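You operate a simulated robot arm through the tools that you are given. There is no shell and no other tool. Be economical: measure what you need, move in short steps, check, and stop when the job is done.

Carry out the task below with a simulated robot arm. There is one attempt and no reset: what you move stays moved.

## Task
Link the teal headset pack to channel B in slot one, then stand it in the yellow tray.
Fine: switch the dock on, set the dial, press LINK; the dock is off again at the end; the other packs keep their channels. Set down upright: what you pick out.

Only the result counts: the job must be done as asked and must still hold three seconds after the hand-in. Knocking over, shifting, dropping, spilling or breaking anything else fails it.

## Robot
A 7-joint arm with a two-finger parallel gripper, fixed in place. Base frame: the origin is at the foot of the arm, x ahead of it, y to its left, z up. Lengths are in m, angles in degrees, forces in N, time in s.
With the tool pointing down near the work surface it reaches from about 0.3 to 0.7 m from the base axis. Its first joint turns from -66.0 to 66.0 degrees. Payload 1.57 kg.
Tool frame: the origin (TCP) lies between the finger pads and is the grasp point; the fingertips stand 0.03 m ahead of it; z points along the fingers, y is the line along which they close. The gripper opens to 0.11 m. The fingers are 0.024 m wide and 0.012 m thick; the gripper's body (0.048 by 0.112 m) begins 0.078 m behind the TCP.
Orientation is that of the tool frame in the base frame, as a unit quaternion [x, y, z, w]. With the fingers straight down and closing along the base's y, the tool's x points along the base's -x, its y along +y and its z along -z.

## Interface
- The arm moves only by the tool jog_arm. Its argument "motion" is text: rows parted by semicolons, each of 6 numbers parted by spaces: the shift along the tool's x, y, z in m, then the turn, a rotation vector about the tool's x, y, z in degrees. In form: dx dy dz ax ay az; .... A call has 1 to 8 rows; each row shifts and turns the commanded pose from where the row before left it, along the tool's axes as they then stand. "gripper" is the finger opening in m, from 0 to 0.11, set as the call begins (left out, the last holds). Rows are played at 5 a second. More than 0.05 m and 8.6 degrees between two rows, or a gripper value outside its range, and nothing of the call is played. A pose out of reach is approached as far as the arm can. The call stops where the force on the tool passes 40 N (or 10 N more than at its start, if that is more) or the arm is blocked; 0.2 s more then pass. The fingers move at their own pace (about 0.108 m/s each) and stop on an object; they squeeze with about 25 N. The grip force told is the motor's: it shows also when the fingers shut on nothing. Time passes only in rows, and 0.2 s behind the last, so rows that do not move let the fingers close. It gives the time, the measured TCP pose, the force on the tool (base axes), the opening and the grip force at its end, in the units of the frame above (readings bear some noise), with the torque about the TCP (base axes, N m) and any sound that the robot's microphone picked up.
- Cameras (640 x 400 px; columns grow to the right, rows downward): "scene" is fixed at [0.1708, -0.3926, 1.4191]; the picture's right is [0.74, -0.67, 0.00], its down [-0.29, -0.32, -0.90] and it looks along [0.61, 0.67, -0.43] (base axes); focal length 276 px, centre (320, 200). "wrist" rides on the gripper at [0.07, 0.016, -0.141] in the tool frame; the picture's right is [-0.23, 0.97, 0.00], its down [-0.85, -0.20, -0.48] and it looks along [-0.47, -0.11, 0.88] (tool axes); focal length 222 px, centre (320, 200). There is no depth. A picture from a camera that has moved, and an enlarged one, comes with that camera's place and axes in the base frame and with its lens.
- get_image(camera): a new picture of that camera. The clock stands still meanwhile.
- zoom(camera, box): a new picture of the part [left, top, right, bottom] of that camera's present view, enlarged. The clock stands still meanwhile.
- close_job(): hands the job in; it is judged then, once.

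Work in short steps. Places have to be worked out from the pictures, the camera data and where the tool is seen: move nearer, look again, correct. Check each grasp and each placing, and mend what went wrong. You have 120 turns and 76 pictures in all, those below and enlarged ones among them. Open the gripper and draw the arm clear of the work before you hand the job in, unless the task says otherwise; then end with one line.

The tools are called after ">>>" by a JSON object that holds its "api" and its "payload". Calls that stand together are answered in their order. jog_arm: Moves the arm, as the interface text tells. Its arguments: {"type":"object","properties":{"motion":{"type":"string"},"gripper":{"type":"number"}},"required":["motion"]} The other tools are called the same way: get_image (camera) takes a picture; zoom (camera, box) takes an enlarged picture of a part of a camera's view; close_job () hands the job in.

At the start:

```text
time: 0.0
eef_pos: [0.3292, -0.0265, 1.3254]
ee_rot: [-0.001, 1.0, 0.0, 0.0]
contact_force: [1.1, -0.4, -0.2]
wrist_torque: [0.0, 0.01, -0.01]
gripper_width: 0.1099
gripper_force: 0.1
```

scene: 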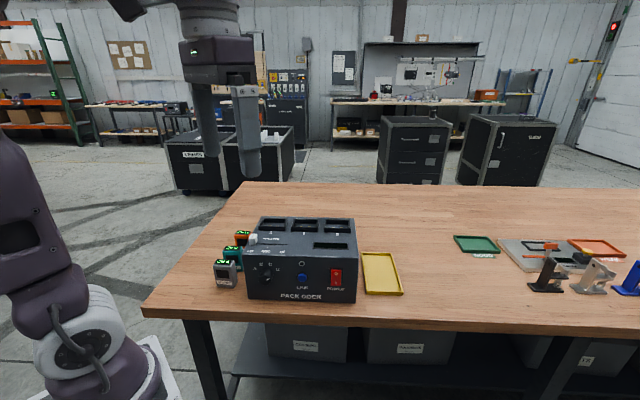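
wrist: 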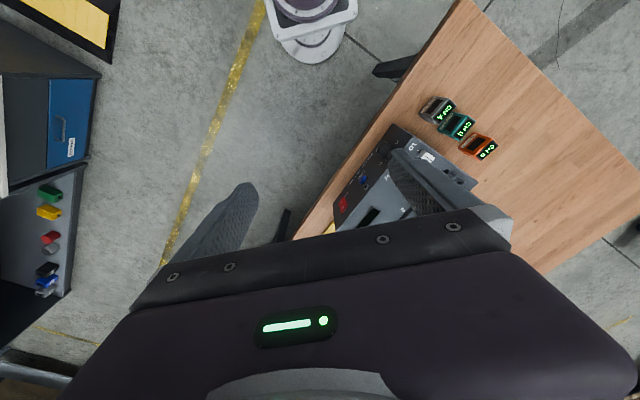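

The dock, with three packs at its left, stands ahead; I zoom in to read the labels.

>>> {"api": "zoom", "payload": {"camera": "scene", "box": [200, 200, 420, 320]}}

>>> {"api": "zoom", "payload": {"camera": "wrist", "box": [320, 80, 520, 240]}}

```text
2.91 times, centred on (310, 260) of scene
camera zoom: at [0.1708, -0.3926, 1.4191], right [0.74, -0.67, 0.0], down [-0.29, -0.32, -0.9], along [0.61, 0.67, -0.43], focal length 804 px, centre (349, 26)
```

zoom: 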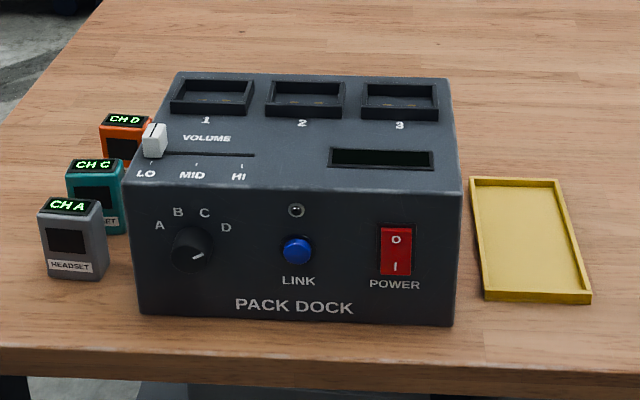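

```text
2.50 times, centred on (420, 160) of wrist
camera zoom: at [0.2598, -0.0113, 1.4668], right [0.23, 0.97, 0.0], down [0.85, -0.2, 0.48], along [0.47, -0.11, -0.88], focal length 555 px, centre (70, 300)
```

zoom: 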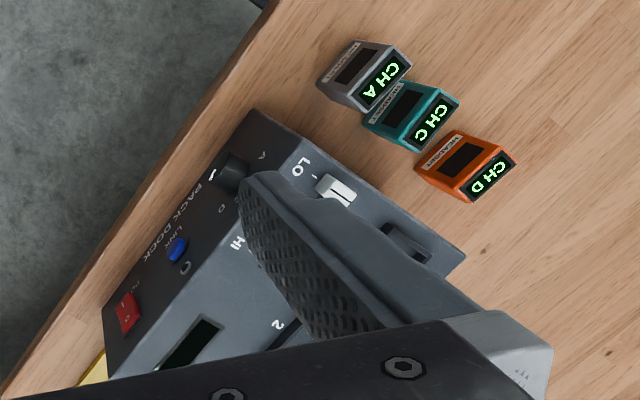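

From the two views I judge power ≈(0.565,-0.02,0.95), link ≈(0.507,0.042,0.944), knob ≈(0.44,0.10,0.944), panel facing roughly (-0.7,-0.7). I yaw the tool to face the dock squarely and shift toward the packs for a closer look.

>>> {"api": "jog_arm", "payload": {"motion": "0 0.03 0.01 0 0 -7.5; 0 0.03 0.01 0 0 -7.5; 0 0.03 0.01 0 0 -7.5; 0 0.02 0.01 0 0 -7.5; 0 0 0.01 0 0 -7.5; 0 0 0 0 0 -7.5; 0 0 0 0 0 0"}}

>>> {"api": "get_image", "payload": {"camera": "wrist"}}

```text
time: 1.6
eef_pos: [0.3089, 0.0799, 1.2757]
ee_rot: [-0.384, 0.923, 0.0, 0.0]
contact_force: [-0.9, 0.0, 0.0]
wrist_torque: [0.03, -0.02, -0.03]
gripper_width: 0.1099
gripper_force: 0.1
```

```text
71 pictures are left
camera wrist: at [0.2487, 0.0419, 1.4173], right [-0.53, 0.85, 0.0], down [0.75, 0.46, 0.48], along [0.41, 0.25, -0.88], focal length 222 px, centre (320, 200)
```

wrist: 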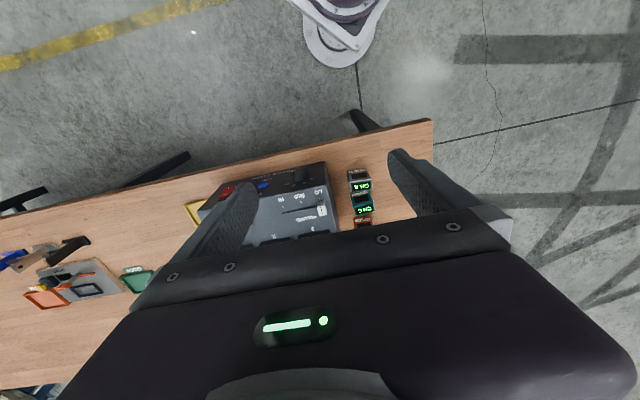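

The wrist camera mainly sees what is straight below it, so I zoom here first, then will move forward.

>>> {"api": "zoom", "payload": {"camera": "wrist", "box": [180, 140, 400, 250]}}

>>> {"api": "jog_arm", "payload": {"motion": "-0.045 0.01 0.02 0 0 0; -0.045 0.01 0.02 0 0 0; -0.045 0.01 0.02 0 0 0; -0.03 0.01 0.02 0 0 0; 0 0 0 0 0 0"}}

>>> {"api": "get_image", "payload": {"camera": "wrist"}}

```text
2.91 times, centred on (290, 195) of wrist
camera zoom: at [0.2487, 0.0419, 1.4173], right [-0.53, 0.85, 0.0], down [0.75, 0.46, 0.48], along [0.41, 0.25, -0.88], focal length 646 px, centre (407, 214)
```

zoom: 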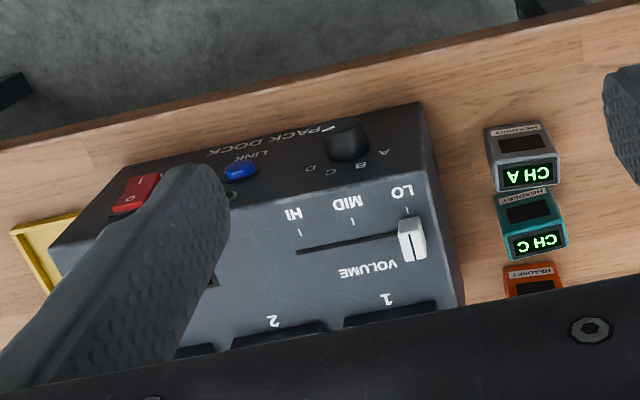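

```text
refused: row 1 steps farther than a row can; nothing moved
```

```text
69 pictures are left
camera wrist: at [0.2487, 0.0419, 1.4173], right [-0.53, 0.85, 0.0], down [0.75, 0.46, 0.48], along [0.41, 0.25, -0.88], focal length 222 px, centre (320, 200)
```

wrist: 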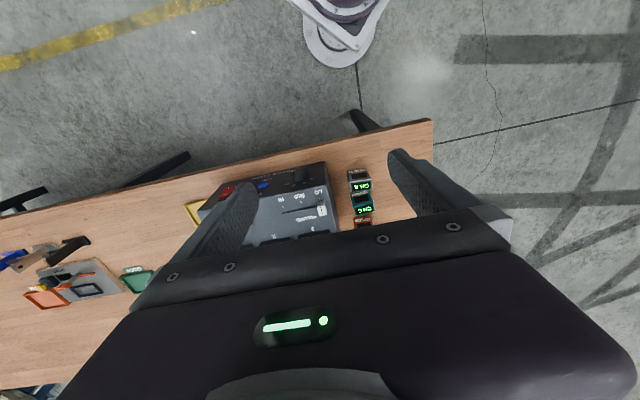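

The step was too long; I repeat it with smaller rows.

>>> {"api": "jog_arm", "payload": {"motion": "-0.04 0.005 0.02 0 0 0; -0.04 0.005 0.02 0 0 0; -0.04 0.005 0.02 0 0 0; -0.04 0.005 0.02 0 0 0; -0.04 0.005 0.01 0 0 0; 0 0 0 0 0 0"}}

>>> {"api": "get_image", "payload": {"camera": "wrist"}}

```text
time: 3.0
eef_pos: [0.4329, 0.2404, 1.1854]
ee_rot: [-0.383, 0.924, 0.0, 0.0]
contact_force: [-0.4, 0.2, 0.2]
wrist_torque: [0.03, 0.0, 0.01]
gripper_width: 0.1102
gripper_force: 0.1
```

```text
68 pictures are left
camera wrist: at [0.3723, 0.2015, 1.3263], right [-0.53, 0.85, 0.0], down [0.75, 0.46, 0.48], along [0.41, 0.25, -0.88], focal length 222 px, centre (320, 200)
```

wrist: 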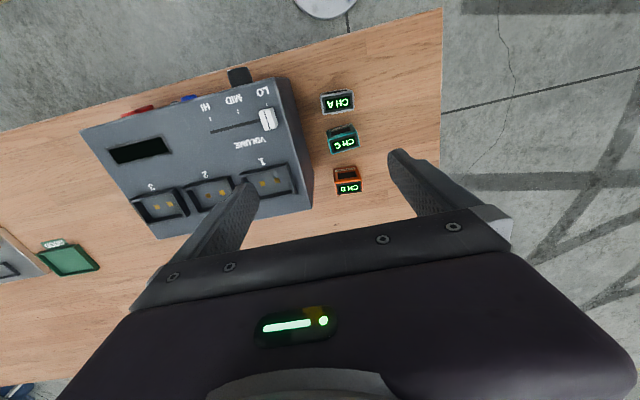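

>>> {"api": "zoom", "payload": {"camera": "wrist", "box": [200, 60, 400, 210]}}

```text
2.67 times, centred on (300, 135) of wrist
camera zoom: at [0.3723, 0.2015, 1.3263], right [-0.53, 0.85, 0.0], down [0.75, 0.46, 0.48], along [0.41, 0.25, -0.88], focal length 592 px, centre (373, 373)
```

zoom: 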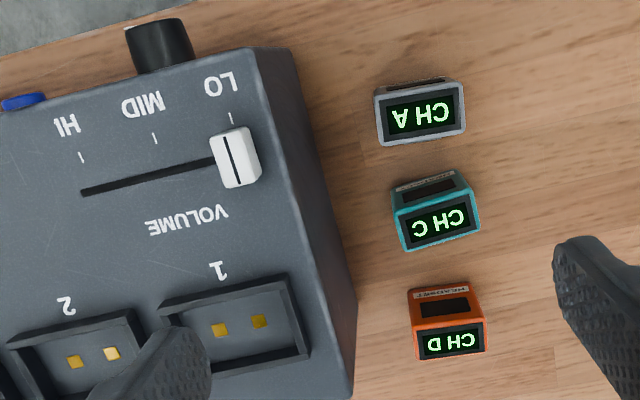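

Estimates: teal pack centre ≈(0.433,0.289), top z≈0.94, table ≈0.86, dock top ≈1.006, slot 1 ≈(0.534,0.208). I go above the teal pack for a closer look.

>>> {"api": "jog_arm", "payload": {"motion": "-0.009 0.009 0.03 0 0 0; -0.009 0.009 0.03 0 0 0; -0.009 0.009 0.03 0 0 0; -0.008 0.008 0.025 0 0 0; 0 0 0 0 0 0"}}

>>> {"api": "get_image", "payload": {"camera": "wrist"}}

>>> {"api": "zoom", "payload": {"camera": "scene", "box": [180, 160, 300, 300]}}

```text
time: 4.2
eef_pos: [0.4319, 0.2864, 1.0701]
ee_rot: [-0.382, 0.924, -0.001, 0.0]
contact_force: [0.2, 0.5, 0.4]
wrist_torque: [-0.04, 0.04, 0.01]
gripper_width: 0.1101
gripper_force: 0.1
```

```text
66 pictures are left
camera wrist: at [0.3722, 0.2491, 1.2117], right [-0.53, 0.85, 0.0], down [0.75, 0.46, 0.48], along [0.41, 0.25, -0.88], focal length 222 px, centre (320, 200)
```

wrist: 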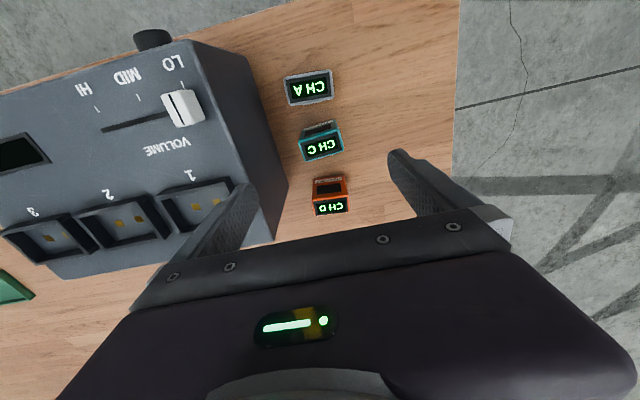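

```text
2.86 times, centred on (240, 230) of scene
camera zoom: at [0.1708, -0.3926, 1.4191], right [0.74, -0.67, 0.0], down [-0.29, -0.32, -0.9], along [0.61, 0.67, -0.43], focal length 790 px, centre (549, 114)
```

zoom: 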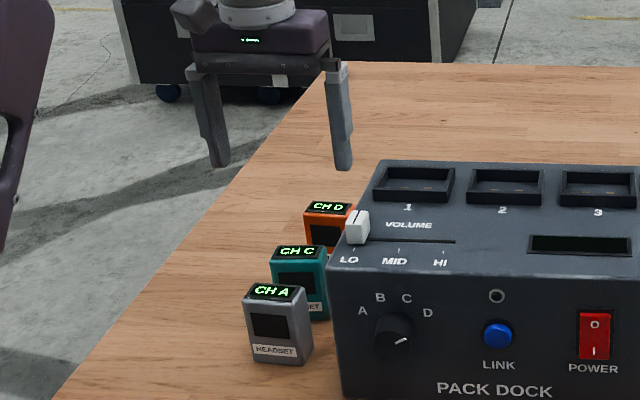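

The TCP axis projects at about (320,145), right on the teal top. I zoom to measure the pack's yaw and the slot.

>>> {"api": "zoom", "payload": {"camera": "wrist", "box": [270, 100, 370, 170]}}

>>> {"api": "zoom", "payload": {"camera": "wrist", "box": [80, 120, 290, 250]}}

```text
5.71 times, centred on (320, 135) of wrist
camera zoom: at [0.3722, 0.2491, 1.2117], right [-0.53, 0.85, 0.0], down [0.75, 0.46, 0.48], along [0.41, 0.25, -0.88], focal length 1269 px, centre (320, 571)
```

zoom: 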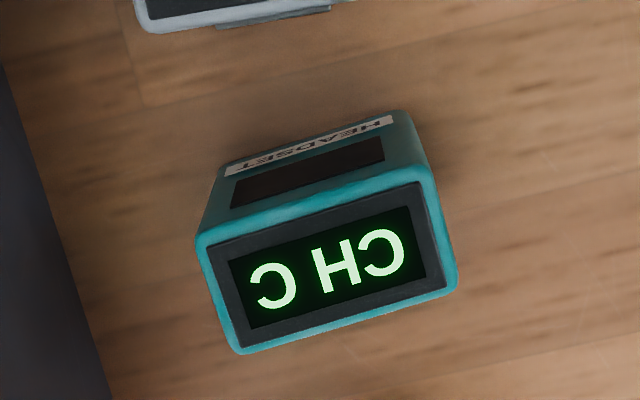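

```text
3.05 times, centred on (185, 185) of wrist
camera zoom: at [0.3722, 0.2491, 1.2117], right [-0.53, 0.85, 0.0], down [0.75, 0.46, 0.48], along [0.41, 0.25, -0.88], focal length 677 px, centre (731, 246)
```

zoom: 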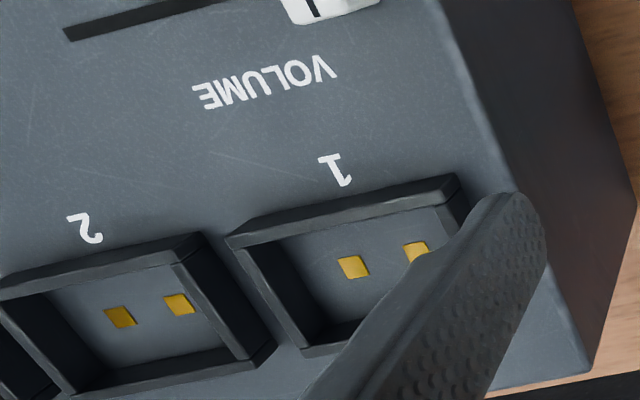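

Pack ≈0.051×0.027, yaw about 3° more than the tool; the dock's left wall at 0.02 m clearance from a 0.08 opening. I align and descend to z≈0.925.

>>> {"api": "jog_arm", "payload": {"gripper": 0.08, "motion": "-0.001 0.002 0 0 0 -3; 0 0 0.04 0 0 0; 0 0 0.04 0 0 0; 0 0 0.03 0 0 0; 0 0 0 0 0 0"}}

>>> {"api": "get_image", "payload": {"camera": "wrist"}}

>>> {"api": "zoom", "payload": {"camera": "scene", "box": [200, 180, 300, 300]}}

```text
time: 5.4
eef_pos: [0.4321, 0.2903, 0.9604]
ee_rot: [-0.407, 0.914, 0.0, 0.0]
contact_force: [0.4, 0.5, 0.0]
wrist_torque: [-0.01, 0.0, 0.01]
gripper_width: 0.08
gripper_force: 0.1
```

```text
62 pictures are left
camera wrist: at [0.3736, 0.2486, 1.1015], right [-0.57, 0.82, 0.0], down [0.72, 0.5, 0.48], along [0.39, 0.27, -0.88], focal length 222 px, centre (320, 200)
```

wrist: 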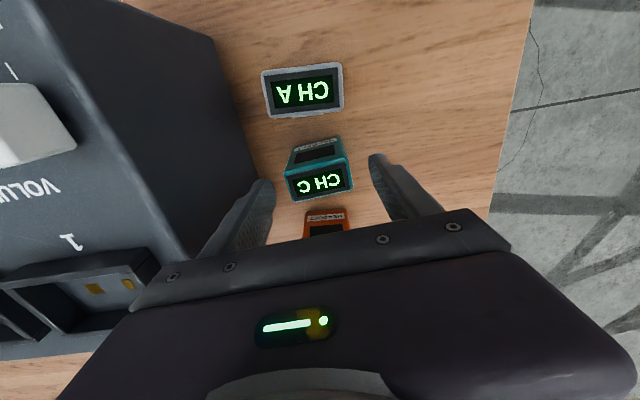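

```text
3.33 times, centred on (250, 240) of scene
camera zoom: at [0.1708, -0.3926, 1.4191], right [0.74, -0.67, 0.0], down [-0.29, -0.32, -0.9], along [0.61, 0.67, -0.43], focal length 921 px, centre (553, 67)
```

zoom: 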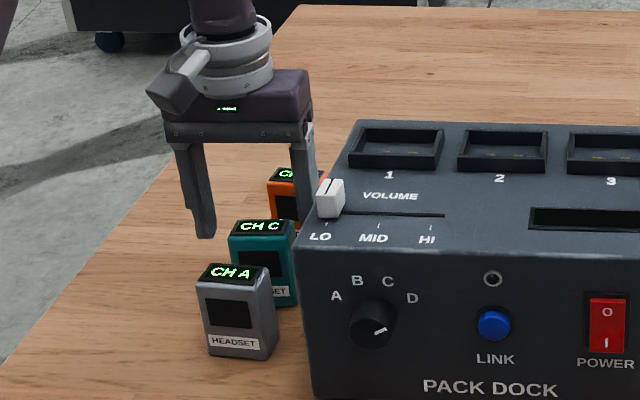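

Pack centre (319,182) coincides with the TCP axis. Descend 0.035 and close.

>>> {"api": "jog_arm", "payload": {"motion": "0 0 0.02 0 0 0; 0 0 0.015 0 0 0; 0 0 0 0 0 0"}}

>>> {"api": "jog_arm", "payload": {"gripper": 0.03, "motion": "0 0 0 0 0 0; 0 0 0 0 0 0; 0 0 0 0 0 0; 0 0 0 0 0 0"}}

>>> {"api": "get_image", "payload": {"camera": "wrist"}}

```text
time: 6.2
eef_pos: [0.4329, 0.2895, 0.9246]
ee_rot: [-0.406, 0.914, 0.0, 0.001]
contact_force: [1.1, -0.7, 0.2]
wrist_torque: [-0.01, 0.0, 0.0]
gripper_width: 0.08
gripper_force: 0.0
```

```text
time: 7.2
eef_pos: [0.4335, 0.29, 0.9255]
ee_rot: [-0.407, 0.914, 0.0, 0.0]
contact_force: [-0.3, -0.7, -0.2]
wrist_torque: [0.01, 0.03, -0.01]
gripper_width: 0.054
gripper_force: 25.3
```

```text
60 pictures are left
camera wrist: at [0.3746, 0.2485, 1.0664], right [-0.57, 0.82, 0.0], down [0.72, 0.5, 0.48], along [0.39, 0.27, -0.88], focal length 222 px, centre (320, 200)
```

wrist: 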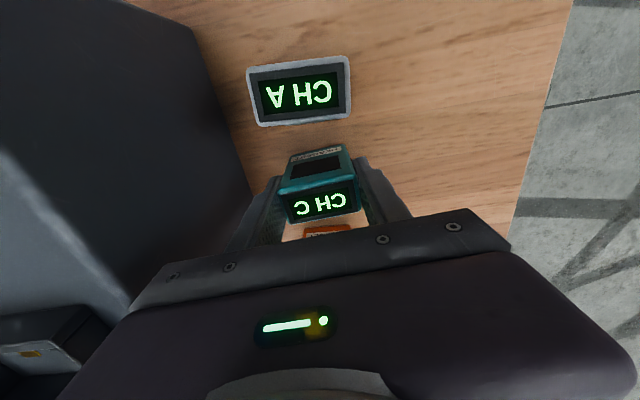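

Gripped (0.054). Lift straight up 0.18 and turn back to the dock's yaw.

>>> {"api": "jog_arm", "payload": {"motion": "0 0 -0.03 0 0 0; 0 0 -0.04 0 0 0; 0 0 -0.04 0 0 0; 0 0 -0.04 0 0 0; 0 0 -0.03 0 0 3; 0 0 0 0 0 0"}}

>>> {"api": "get_image", "payload": {"camera": "wrist"}}

>>> {"api": "zoom", "payload": {"camera": "scene", "box": [190, 160, 370, 300]}}

```text
time: 8.6
eef_pos: [0.431, 0.2916, 1.1065]
ee_rot: [-0.383, 0.924, 0.0, -0.001]
contact_force: [0.8, -0.1, -1.6]
wrist_torque: [-0.02, -0.01, 0.01]
gripper_width: 0.054
gripper_force: 24.9
```

```text
59 pictures are left
camera wrist: at [0.3707, 0.2534, 1.2484], right [-0.53, 0.85, 0.0], down [0.75, 0.46, 0.48], along [0.41, 0.25, -0.88], focal length 222 px, centre (320, 200)
```

wrist: 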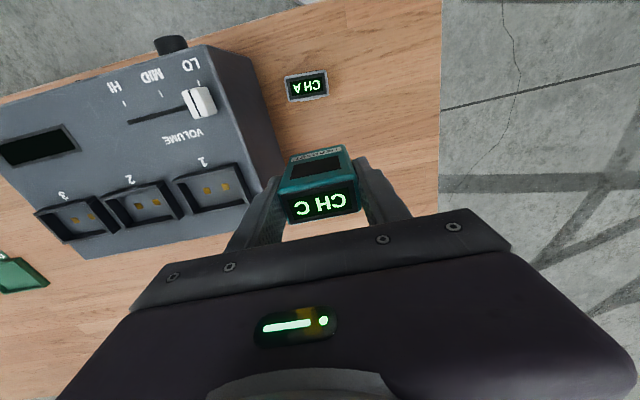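

```text
2.86 times, centred on (280, 230) of scene
camera zoom: at [0.1708, -0.3926, 1.4191], right [0.74, -0.67, 0.0], down [-0.29, -0.32, -0.9], along [0.61, 0.67, -0.43], focal length 790 px, centre (434, 114)
```

zoom: 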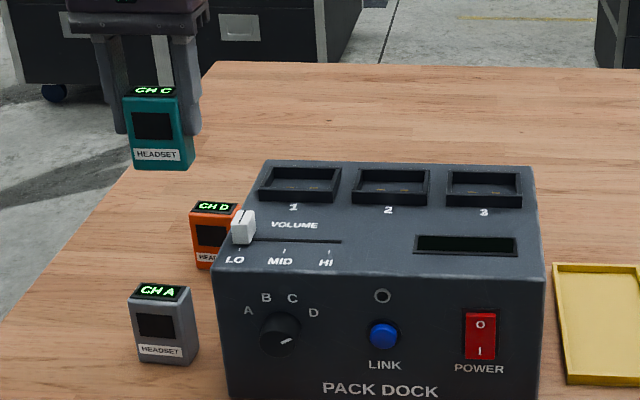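

Now the slots are unobstructed; zoom to measure slot 1.

>>> {"api": "zoom", "payload": {"camera": "wrist", "box": [160, 140, 270, 220]}}

```text
5.00 times, centred on (215, 180) of wrist
camera zoom: at [0.3707, 0.2534, 1.2484], right [-0.53, 0.85, 0.0], down [0.75, 0.46, 0.48], along [0.41, 0.25, -0.88], focal length 1111 px, centre (845, 300)
```

zoom: 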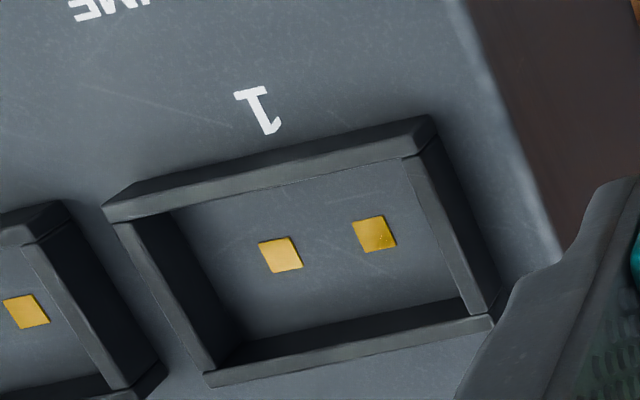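

Slot 1 centre in the tool frame ≈(-0.0145,-0.130), inner ≈0.07×0.035. I raise 0.03, move over, and look.

>>> {"api": "jog_arm", "payload": {"motion": "0 0 -0.03 0 0 0; -0.0045 -0.045 0 0 0 0; -0.005 -0.045 0 0 0 0; -0.005 -0.04 0 0 0 0; 0 0 0.02 0 0 0; 0 0 0 0 0 0"}}

>>> {"api": "get_image", "payload": {"camera": "wrist"}}

>>> {"api": "zoom", "payload": {"camera": "scene", "box": [230, 160, 370, 260]}}

```text
time: 10.0
eef_pos: [0.5352, 0.2088, 1.1149]
ee_rot: [-0.383, 0.924, 0.0, -0.001]
contact_force: [0.7, -0.3, -2.5]
wrist_torque: [-0.01, 0.03, 0.01]
gripper_width: 0.0534
gripper_force: 25.7
```

```text
56 pictures are left
camera wrist: at [0.475, 0.1715, 1.2561], right [-0.53, 0.85, 0.0], down [0.75, 0.46, 0.48], along [0.41, 0.25, -0.88], focal length 222 px, centre (320, 200)
```

wrist: 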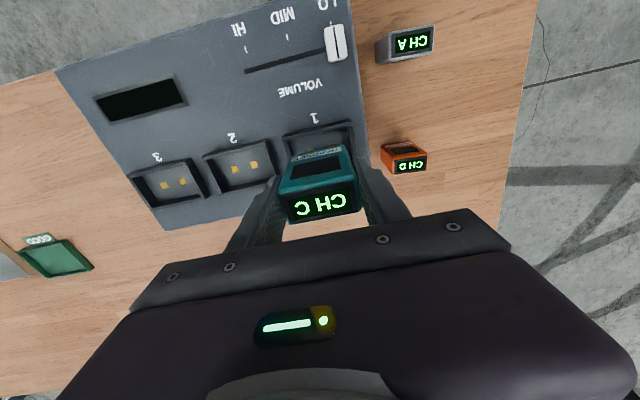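

```text
4.00 times, centred on (300, 210) of scene
camera zoom: at [0.1708, -0.3926, 1.4191], right [0.74, -0.67, 0.0], down [-0.29, -0.32, -0.9], along [0.61, 0.67, -0.43], focal length 1106 px, centre (400, 160)
```

zoom: 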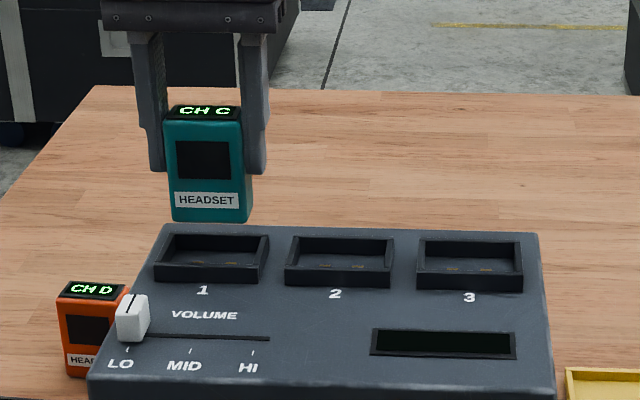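

Scene projection agrees laterally with the slot's contacts (216 vs 216). Descend 0.022 to just above the rim and check.

>>> {"api": "jog_arm", "payload": {"motion": "0 0 0.012 0 0 0; 0 0 0.01 0 0 0; 0 0 0 0 0 0"}}

>>> {"api": "zoom", "payload": {"camera": "wrist", "box": [240, 80, 400, 200]}}

>>> {"api": "zoom", "payload": {"camera": "scene", "box": [240, 180, 320, 240]}}

```text
time: 10.8
eef_pos: [0.5363, 0.209, 1.0942]
ee_rot: [-0.383, 0.924, 0.0, 0.0]
contact_force: [-0.4, 0.8, -1.5]
wrist_torque: [0.02, 0.02, -0.01]
gripper_width: 0.0537
gripper_force: 25.4
```

```text
3.33 times, centred on (320, 140) of wrist
camera zoom: at [0.4759, 0.1713, 1.2349], right [-0.53, 0.85, 0.0], down [0.75, 0.46, 0.48], along [0.41, 0.25, -0.88], focal length 740 px, centre (320, 400)
```

zoom: 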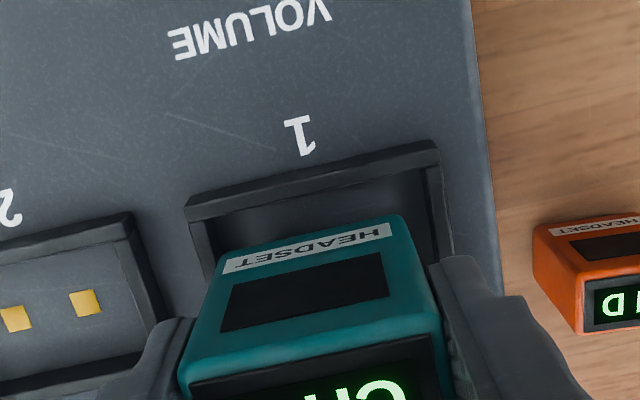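

```text
6.67 times, centred on (280, 210) of scene
camera zoom: at [0.1708, -0.3926, 1.4191], right [0.74, -0.67, 0.0], down [-0.29, -0.32, -0.9], along [0.61, 0.67, -0.43], focal length 1843 px, centre (587, 133)
```

zoom: 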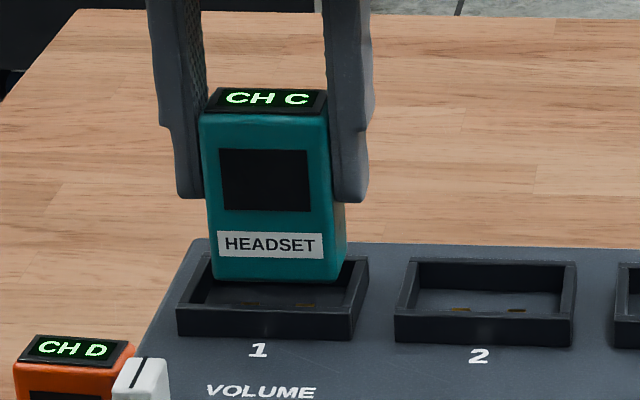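

Pack sits over the slot opening with even margins; descend gently watching force.

>>> {"api": "jog_arm", "payload": {"motion": "0 0 0.006 0 0 0; 0 0 0.006 0 0 0; 0 0 0 0 0 0"}}

>>> {"api": "zoom", "payload": {"camera": "scene", "box": [240, 180, 320, 240]}}

```text
time: 11.6
eef_pos: [0.5343, 0.2099, 1.0818]
ee_rot: [-0.383, 0.924, 0.0, 0.001]
contact_force: [-0.4, 0.2, -2.2]
wrist_torque: [0.01, -0.01, -0.02]
gripper_width: 0.0538
gripper_force: 25.3
```

```text
6.67 times, centred on (280, 210) of scene
camera zoom: at [0.1708, -0.3926, 1.4191], right [0.74, -0.67, 0.0], down [-0.29, -0.32, -0.9], along [0.61, 0.67, -0.43], focal length 1843 px, centre (587, 133)
```

zoom: 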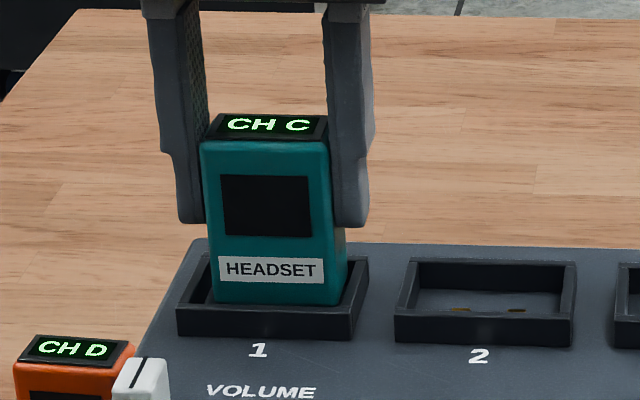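

Going in cleanly; continue to the floor.

>>> {"api": "jog_arm", "payload": {"motion": "0 0 0.005 0 0 0; 0 0 0.003 0 0 0; 0 0 0.002 0 0 0; 0 0 0 0 0 0"}}

>>> {"api": "zoom", "payload": {"camera": "scene", "box": [240, 180, 320, 240]}}

```text
time: 12.6
eef_pos: [0.5355, 0.2101, 1.072]
ee_rot: [-0.383, 0.924, 0.0, 0.002]
contact_force: [-1.0, 2.2, 18.5]
wrist_torque: [0.2, 0.0, -0.01]
gripper_width: 0.0539
gripper_force: 24.9
```

```text
6.67 times, centred on (280, 210) of scene
camera zoom: at [0.1705, -0.3927, 1.4191], right [0.74, -0.67, 0.0], down [-0.29, -0.32, -0.9], along [0.61, 0.67, -0.43], focal length 1843 px, centre (587, 133)
```

zoom: 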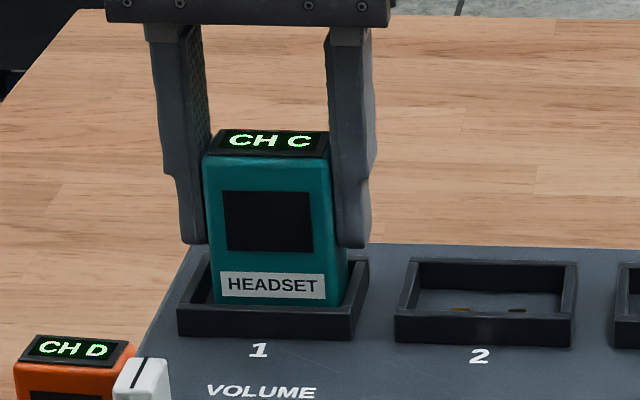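

Floor contact (18 N). Release and lift off, then check the pack stands.

>>> {"api": "jog_arm", "payload": {"gripper": 0.085, "motion": "0 0 -0.002 0 0 0; 0 0 0 0 0 0; 0 0 0 0 0 0"}}

>>> {"api": "jog_arm", "payload": {"motion": "0 0 -0.03 0 0 0; 0 0 -0.04 0 0 0; 0 0 -0.04 0 0 0; 0 0 -0.04 0 0 0; 0 0 0 0 0 0"}}

>>> {"api": "zoom", "payload": {"camera": "scene", "box": [220, 170, 370, 310]}}

>>> {"api": "get_image", "payload": {"camera": "wrist"}}

```text
time: 13.4
eef_pos: [0.5358, 0.2081, 1.0728]
ee_rot: [-0.382, 0.924, 0.0, 0.0]
contact_force: [-0.2, 0.0, -0.2]
wrist_torque: [-0.01, -0.03, 0.02]
gripper_width: 0.0848
gripper_force: 0.0
```

```text
time: 14.6
eef_pos: [0.5337, 0.2102, 1.2228]
ee_rot: [-0.382, 0.924, 0.0, -0.001]
contact_force: [-1.2, -0.2, 0.0]
wrist_torque: [0.01, 0.02, 0.02]
gripper_width: 0.085
gripper_force: 0.1
```

```text
2.86 times, centred on (295, 240) of scene
camera zoom: at [0.1708, -0.3926, 1.4191], right [0.74, -0.67, 0.0], down [-0.29, -0.32, -0.9], along [0.61, 0.67, -0.43], focal length 790 px, centre (391, 86)
```

zoom: 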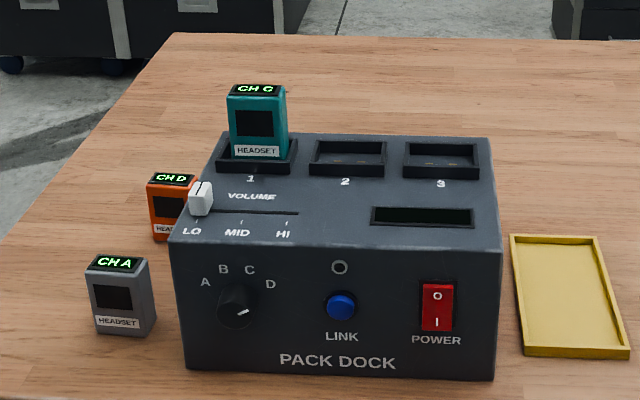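

```text
49 pictures are left
camera wrist: at [0.4733, 0.1722, 1.3645], right [-0.53, 0.85, 0.0], down [0.75, 0.46, 0.48], along [0.41, 0.25, -0.88], focal length 222 px, centre (320, 200)
```

wrist: 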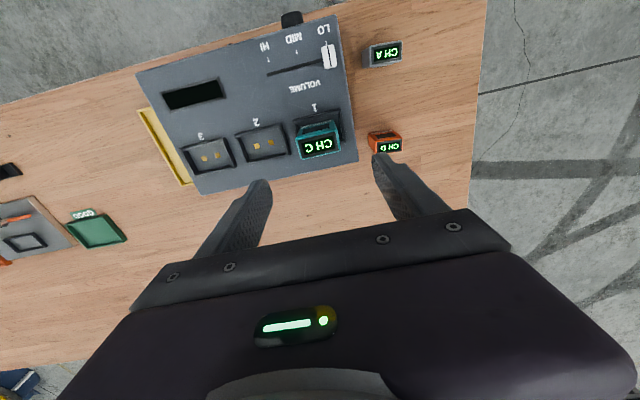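

The pack stands in slot 1. Next I retreat to in front of the panel (n≈0.22, r≈0.33) before pitching the tool horizontal.

>>> {"api": "jog_arm", "payload": {"gripper": 0.0, "motion": "0.045 -0.014 0 0 0 0; 0.045 -0.014 0 0 0 0; 0.045 -0.014 0 0 0 0; 0.045 -0.014 0 0 0 0; 0.045 -0.014 0 0 0 0; 0.045 -0.014 0 0 0 0; 0.036 -0.014 0 0 0 0; 0 0 0 0 0 0"}}

>>> {"api": "jog_arm", "payload": {"motion": "0 0 0 0 -8 0; 0 0 0 0 -8 0; 0 0 0 0 -8 0; 0 0 0 0 -8 0; 0 0 0 0 -8 0; 0 0 0 0 -8 0; 0 0 0 0 -8 0; 0 0 0 0 0 0"}}

```text
time: 16.4
eef_pos: [0.3848, -0.0756, 1.2236]
ee_rot: [-0.383, 0.924, 0.0, -0.001]
contact_force: [0.0, 0.8, -0.1]
wrist_torque: [0.02, -0.01, 0.0]
gripper_width: 0.0001
gripper_force: 21.2
```

```text
time: 18.2
eef_pos: [0.3883, -0.0763, 1.2236]
ee_rot: [-0.337, 0.816, 0.179, 0.434]
contact_force: [0.4, -0.3, -0.7]
wrist_torque: [0.0, 0.0, 0.0]
gripper_width: 0.0
gripper_force: 21.5
```

The 56° pitch was followed exactly; continue to horizontal.

>>> {"api": "jog_arm", "payload": {"motion": "0 0 0 0 -8 0; 0 0 0 0 -8 0; 0 0 0 0 -8 0; 0 0 0 0 -8 0; 0 0 0 0 -2 0; 0 0 0 0 0 0"}}

>>> {"api": "get_image", "payload": {"camera": "wrist"}}

>>> {"api": "get_image", "payload": {"camera": "scene"}}

```text
time: 19.6
eef_pos: [0.3882, -0.0759, 1.2236]
ee_rot: [-0.27, 0.653, 0.271, 0.654]
contact_force: [0.2, -0.1, -0.4]
wrist_torque: [-0.01, 0.01, 0.02]
gripper_width: 0.0001
gripper_force: 21.3
```

```text
48 pictures are left
camera wrist: at [0.2767, -0.1651, 1.1538], right [-0.69, 0.69, 0.23], down [-0.2, -0.48, 0.85], along [0.7, 0.54, 0.47], focal length 222 px, centre (320, 200)
```

wrist: 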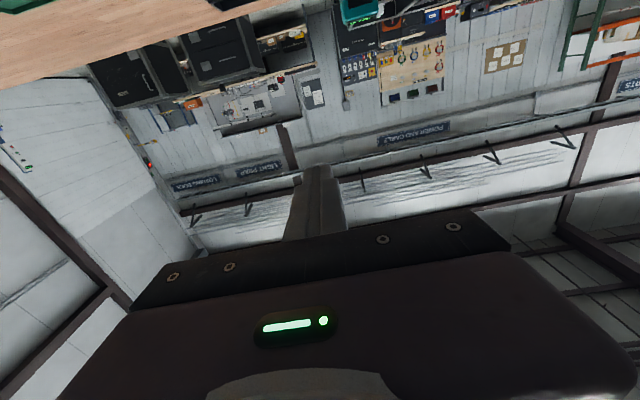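

```text
47 pictures are left
```

scene: 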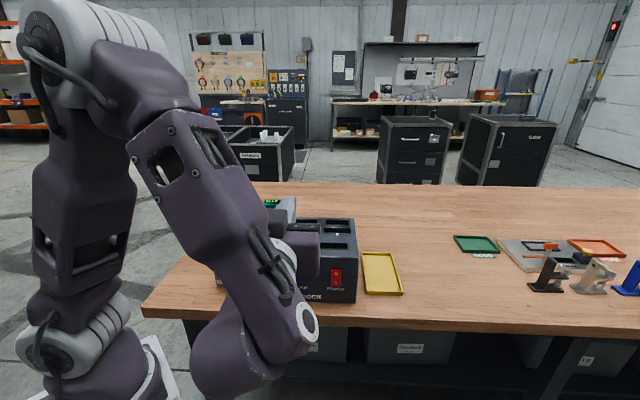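

Horizontal reached. I now lower in front of the table edge to the power rocker's height (z≈0.926, r≈0.414), staying 0.1 m off the panel.

>>> {"api": "jog_arm", "payload": {"motion": "0.0425 -0.0122 0 0 0 0; 0.0425 -0.0122 0 0 0 0; 0.0425 -0.0122 0 0 0 0; 0.0425 -0.0122 0 0 0 0; 0 0 0 0 0 0"}}

>>> {"api": "get_image", "payload": {"camera": "wrist"}}

>>> {"api": "get_image", "payload": {"camera": "scene"}}

```text
time: 20.8
eef_pos: [0.422, -0.1113, 1.0508]
ee_rot: [-0.27, 0.654, 0.27, 0.654]
contact_force: [0.1, -0.7, 0.8]
wrist_torque: [-0.02, -0.01, 0.01]
gripper_width: 0.0
gripper_force: 21.6
```

```text
46 pictures are left
camera wrist: at [0.3113, -0.1991, 0.9819], right [-0.69, 0.69, 0.23], down [-0.2, -0.48, 0.86], along [0.7, 0.54, 0.47], focal length 222 px, centre (320, 200)
```

wrist: 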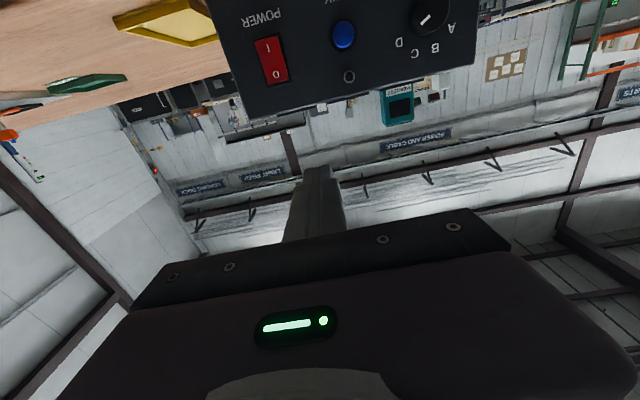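

```text
45 pictures are left
```

scene: 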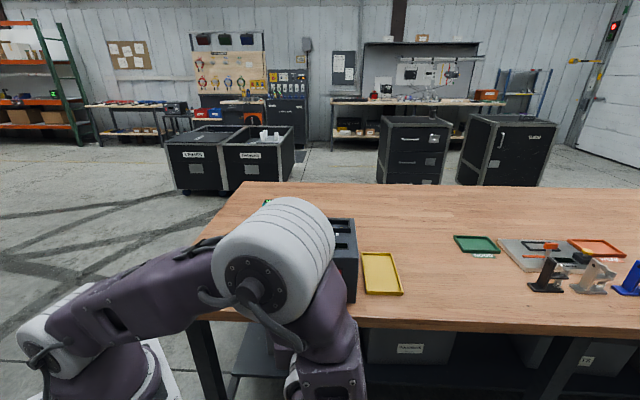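

The panel is visible in the wrist camera. Continue to lower toward the rocker's lower half.

>>> {"api": "jog_arm", "payload": {"motion": "0.04 -0.012 0 0 0 0; 0.04 -0.012 0 0 0 0; 0.04 -0.012 0 0 0 0; 0 0 0 0 0 0"}}

>>> {"api": "get_image", "payload": {"camera": "wrist"}}

```text
time: 21.8
eef_pos: [0.4474, -0.1345, 0.9343]
ee_rot: [-0.271, 0.653, 0.271, 0.653]
contact_force: [0.4, 1.1, 1.0]
wrist_torque: [0.01, 0.0, 0.06]
gripper_width: 0.0
gripper_force: 21.5
```

```text
44 pictures are left
camera wrist: at [0.3365, -0.2237, 0.8646], right [-0.69, 0.69, 0.23], down [-0.2, -0.48, 0.85], along [0.7, 0.54, 0.47], focal length 222 px, centre (320, 200)
```

wrist: 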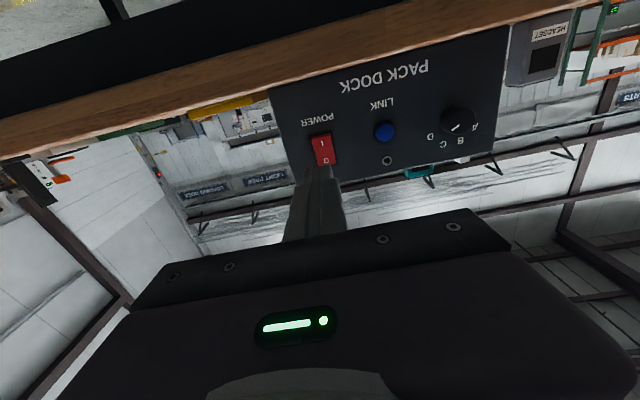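

Axis hits the panel near (320,138); I zoom to align on the "I" half.

>>> {"api": "zoom", "payload": {"camera": "wrist", "box": [280, 100, 400, 180]}}

```text
5.00 times, centred on (340, 140) of wrist
camera zoom: at [0.3365, -0.2237, 0.8646], right [-0.69, 0.69, 0.23], down [-0.2, -0.48, 0.85], along [0.7, 0.54, 0.47], focal length 1111 px, centre (220, 500)
```

zoom: 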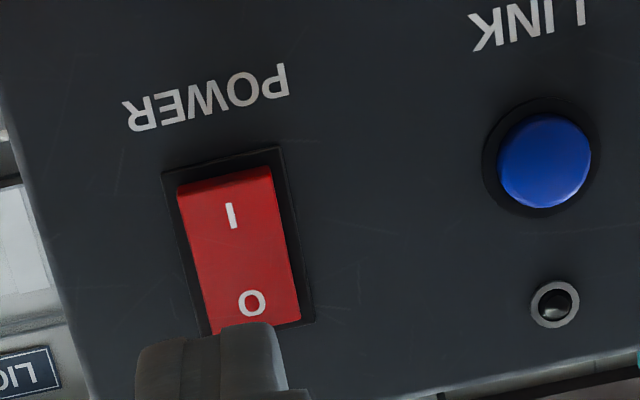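

I align (dx −0.003, dy +0.0015) and advance 0.11 toward the rocker.

>>> {"api": "jog_arm", "payload": {"motion": "-0.003 0.0015 0 0 0 0; 0 0 0.04 0 0 0; 0 0 0.04 0 0 0; 0 0 0.03 0 0 0; 0 0 0 0 0 0"}}

>>> {"api": "zoom", "payload": {"camera": "wrist", "box": [250, 100, 410, 210]}}

```text
time: 23.0
eef_pos: [0.5238, -0.0573, 0.9358]
ee_rot: [-0.271, 0.653, 0.27, 0.653]
contact_force: [-0.5, -0.8, 0.2]
wrist_torque: [-0.01, 0.0, 0.0]
gripper_width: 0.0
gripper_force: 21.6
```

```text
3.64 times, centred on (330, 155) of wrist
camera zoom: at [0.4128, -0.1467, 0.8661], right [-0.69, 0.69, 0.23], down [-0.2, -0.48, 0.86], along [0.7, 0.54, 0.47], focal length 808 px, centre (284, 364)
```

zoom: 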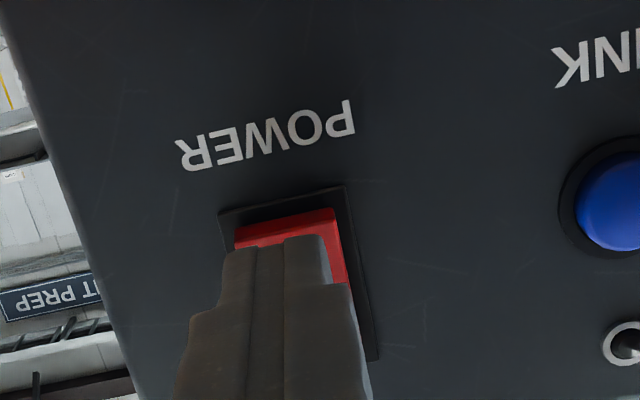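

Tip is close and over the lower half. Advance slowly until it clicks.

>>> {"api": "jog_arm", "payload": {"motion": "0 0 0.006 0 0 0; 0 0 0.005 0 0 0; 0 0 0.004 0 0 0; 0 0 0.003 0 0 0; 0 0 0.003 0 0 0; 0 0 0 0 0 0"}}

>>> {"api": "zoom", "payload": {"camera": "wrist", "box": [250, 100, 410, 210]}}

```text
time: 24.4
eef_pos: [0.5391, -0.0423, 0.9365]
ee_rot: [-0.27, 0.653, 0.27, 0.654]
contact_force: [-4.6, -4.0, 0.3]
wrist_torque: [0.08, -0.06, 0.05]
gripper_width: 0.0
gripper_force: 20.8
```

```text
3.64 times, centred on (330, 155) of wrist
camera zoom: at [0.4284, -0.1322, 0.8666], right [-0.69, 0.69, 0.23], down [-0.2, -0.48, 0.86], along [0.7, 0.54, 0.47], focal length 808 px, centre (284, 364)
```

zoom: 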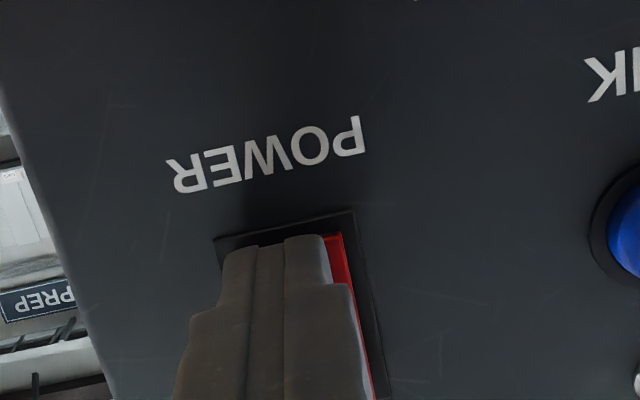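

Contact with 6 N, no click yet; push further.

>>> {"api": "jog_arm", "payload": {"motion": "0 0 0.002 0 0 0; 0 0 0.002 0 0 0; 0 0 0.002 0 0 0; 0 0 0 0 0 0"}}

```text
time: 25.0
eef_pos: [0.5391, -0.0434, 0.9345]
ee_rot: [-0.27, 0.654, 0.269, 0.653]
contact_force: [-11.9, -9.5, 2.6]
wrist_torque: [0.22, -0.1, 0.05]
gripper_width: 0.0
gripper_force: 21.5
stopped in row 2: the force on the tool passed its limit at 45 N (the readings are from after the stop); the commanded pose is now the measured one
```

Force limit hit; back off and look at the rocker state.

>>> {"api": "jog_arm", "payload": {"motion": "0 0 -0.03 0 0 0; 0.0 0 -0.04 0 0 0; 0 0 0 0 0 0"}}

>>> {"api": "get_image", "payload": {"camera": "wrist"}}

>>> {"api": "zoom", "payload": {"camera": "wrist", "box": [280, 80, 440, 180]}}

```text
time: 25.8
eef_pos: [0.4882, -0.0919, 0.9351]
ee_rot: [-0.27, 0.654, 0.269, 0.653]
contact_force: [0.5, 0.3, 0.2]
wrist_torque: [-0.02, -0.04, 0.02]
gripper_width: 0.0
gripper_force: 21.8
```

```text
40 pictures are left
camera wrist: at [0.378, -0.1807, 0.8659], right [-0.69, 0.69, 0.23], down [-0.2, -0.48, 0.86], along [0.7, 0.54, 0.47], focal length 222 px, centre (320, 200)
```

wrist: 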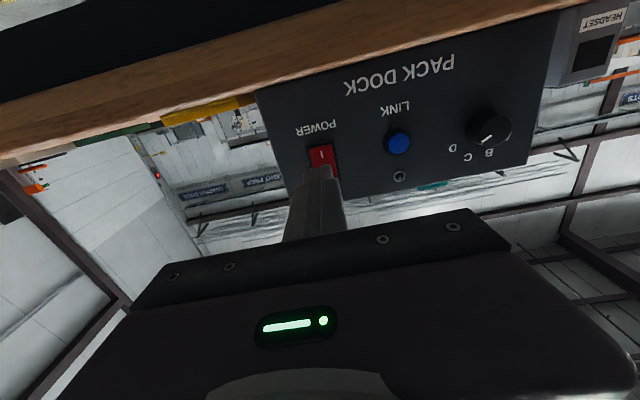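

```text
4.00 times, centred on (360, 130) of wrist
camera zoom: at [0.378, -0.1807, 0.8659], right [-0.69, 0.69, 0.23], down [-0.2, -0.48, 0.86], along [0.7, 0.54, 0.47], focal length 888 px, centre (160, 480)
```

zoom: 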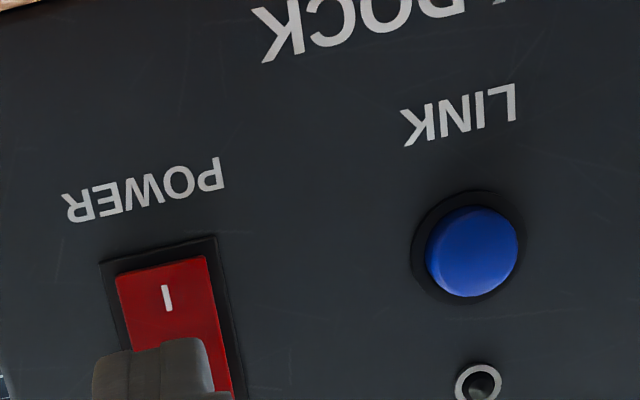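

The I end now looks pushed in. Check the dock's display in the scene view.

>>> {"api": "zoom", "payload": {"camera": "scene", "box": [230, 180, 430, 310]}}

```text
3.08 times, centred on (330, 245) of scene
camera zoom: at [0.1708, -0.3926, 1.4191], right [0.74, -0.67, 0.0], down [-0.29, -0.32, -0.9], along [0.61, 0.67, -0.43], focal length 850 px, centre (289, 62)
```

zoom: 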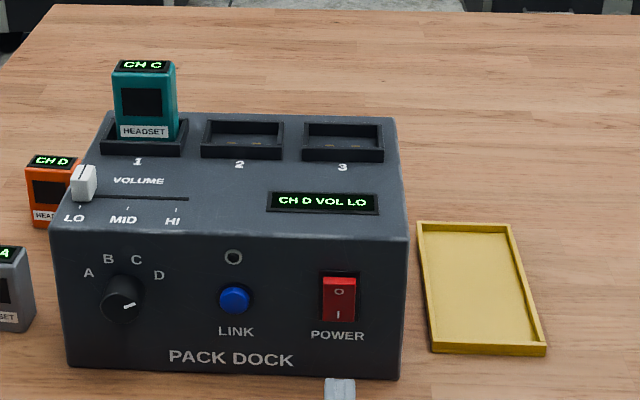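

The dock is on and reads "CH D VOL LO". Now move in front of the dial (r≈0.233) and open the gripper.

>>> {"api": "jog_arm", "payload": {"gripper": 0.06, "motion": "0 0 -0.04 0 0 0; 0 0.045 0 0 0 0; 0 0.045 0 0 0 0; 0 0.045 0 0 0 0; 0 0.0426 0 0 0 0; 0 0 0 0 0 0"}}

>>> {"api": "get_image", "payload": {"camera": "wrist"}}

```text
time: 27.2
eef_pos: [0.453, -0.1166, 0.9469]
ee_rot: [-0.269, 0.655, 0.271, 0.652]
contact_force: [0.1, -0.7, 0.4]
wrist_torque: [-0.02, -0.01, 0.02]
gripper_width: 0.06
gripper_force: 0.1
out of reach, approached as far as the arm can: row 2, 3, 4, 5
```

```text
37 pictures are left
camera wrist: at [0.3429, -0.2044, 0.8778], right [-0.69, 0.69, 0.23], down [-0.19, -0.48, 0.86], along [0.7, 0.54, 0.46], focal length 222 px, centre (320, 200)
```

wrist: 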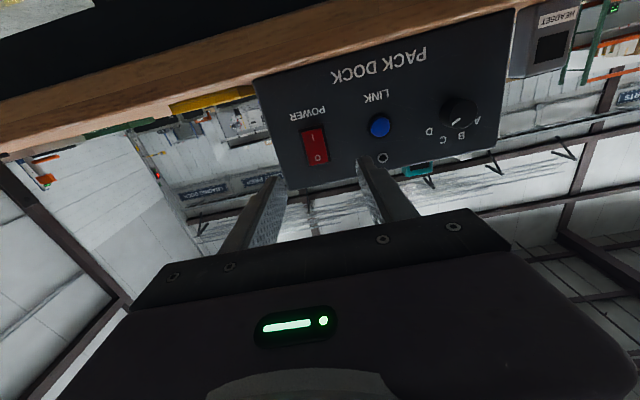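

Sideways at that close-in pose is out of reach when horizontal. I check the commanded state with a still row, while pitching up somewhat (a tilted tool should reach).

>>> {"api": "jog_arm", "payload": {"motion": "0 0 0 0 0 0"}}

```text
time: 27.6
eef_pos: [0.4542, -0.1165, 0.9467]
ee_rot: [-0.27, 0.655, 0.272, 0.652]
contact_force: [0.3, -0.3, -0.4]
wrist_torque: [0.0, 0.01, 0.01]
gripper_width: 0.0602
gripper_force: 0.1
```

Commanded pose equals measured. Raise 0.12 and pitch back 40°.

>>> {"api": "jog_arm", "payload": {"motion": "-0.04 0 0 0 0 0; -0.04 0 0 0 0 0; -0.04 0 0 0 0 0; 0 0 0 0 8 0; 0 0 0 0 8 0; 0 0 0 0 8 0; 0 0 0 0 8 0; 0 0 0 0 8 0"}}

```text
time: 29.4
eef_pos: [0.4531, -0.1134, 1.0668]
ee_rot: [-0.346, 0.838, 0.161, 0.389]
contact_force: [-0.5, -0.2, 0.4]
wrist_torque: [-0.03, 0.04, -0.04]
gripper_width: 0.0598
gripper_force: 0.0
```

Now shift left along the panel to the dial's column.

>>> {"api": "jog_arm", "payload": {"motion": "0 0.042 0 0 0 0; 0 0.042 0 0 0 0; 0 0.042 0 0 0 0; 0 0.042 0 0 0 0; 0 0 0 0 0 0"}}

>>> {"api": "get_image", "payload": {"camera": "wrist"}}

```text
time: 30.6
eef_pos: [0.3411, -0.0037, 1.0643]
ee_rot: [-0.346, 0.838, 0.161, 0.39]
contact_force: [0.6, -0.1, 0.3]
wrist_torque: [0.02, 0.01, -0.04]
gripper_width: 0.0599
gripper_force: 0.0
out of reach, approached as far as the arm can: row 4
```

```text
36 pictures are left
camera wrist: at [0.2225, -0.0997, 1.103], right [-0.58, 0.79, 0.17], down [0.27, -0.01, 0.96], along [0.77, 0.61, -0.21], focal length 222 px, centre (320, 200)
```

wrist: 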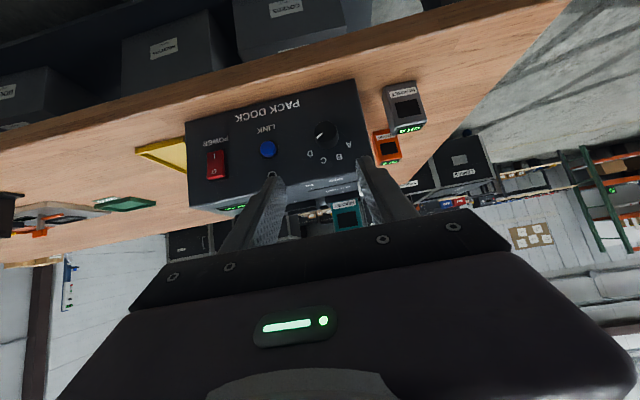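

Nearly in line. Advance along the tool axis 0.08 and correct laterally, then look.

>>> {"api": "jog_arm", "payload": {"motion": "0 0.003 0.03 0 0 0; 0 0.004 0.03 0 0 0; 0 0.004 0.02 0 0 0; 0 0 0 0 0 0"}}

>>> {"api": "get_image", "payload": {"camera": "wrist"}}

>>> {"api": "zoom", "payload": {"camera": "wrist", "box": [240, 90, 400, 190]}}

```text
time: 31.6
eef_pos: [0.391, 0.0343, 1.0239]
ee_rot: [-0.344, 0.838, 0.167, 0.389]
contact_force: [0.2, 1.0, 0.4]
wrist_torque: [0.03, 0.02, 0.01]
gripper_width: 0.06
gripper_force: 0.1
out of reach, approached as far as the arm can: row 1, 2, 3
```

```text
35 pictures are left
camera wrist: at [0.2722, -0.063, 1.0604], right [-0.58, 0.79, 0.19], down [0.28, -0.02, 0.96], along [0.76, 0.61, -0.21], focal length 222 px, centre (320, 200)
```

wrist: 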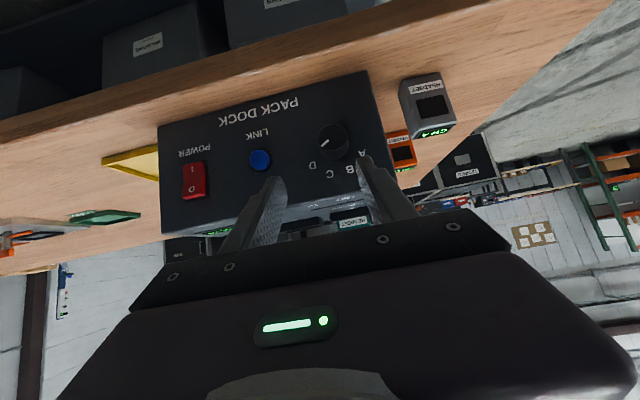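

```text
4.00 times, centred on (320, 140) of wrist
camera zoom: at [0.2722, -0.063, 1.0604], right [-0.58, 0.79, 0.19], down [0.28, -0.02, 0.96], along [0.76, 0.61, -0.21], focal length 888 px, centre (320, 440)
```

zoom: 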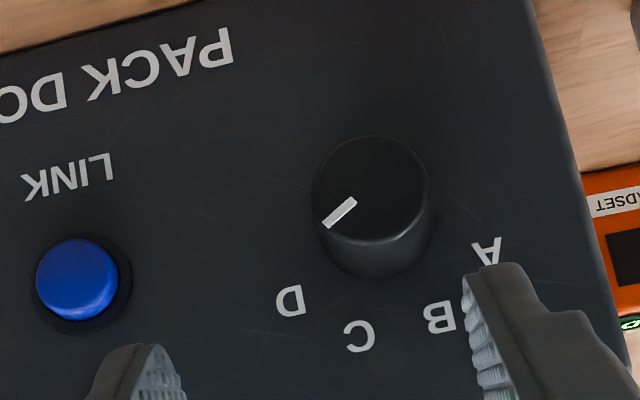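

Reach fails with the flatter tilt, so I steepen to ~30° from vertical (fingers can straddle the knob from above-front).

>>> {"api": "jog_arm", "payload": {"motion": "0 0 0 0 7 0; 0 0 0 0 7 0; 0 0 0 0 6 0; 0 0.01 0 0 0 0; 0 0.01 0 0 0 0; 0 0 0 0 0 0"}}

```text
time: 33.0
eef_pos: [0.3784, 0.0464, 1.0263]
ee_rot: [-0.369, 0.893, 0.099, 0.238]
contact_force: [0.6, -0.8, -0.4]
wrist_torque: [0.03, 0.0, 0.03]
gripper_width: 0.0599
gripper_force: 0.2
```

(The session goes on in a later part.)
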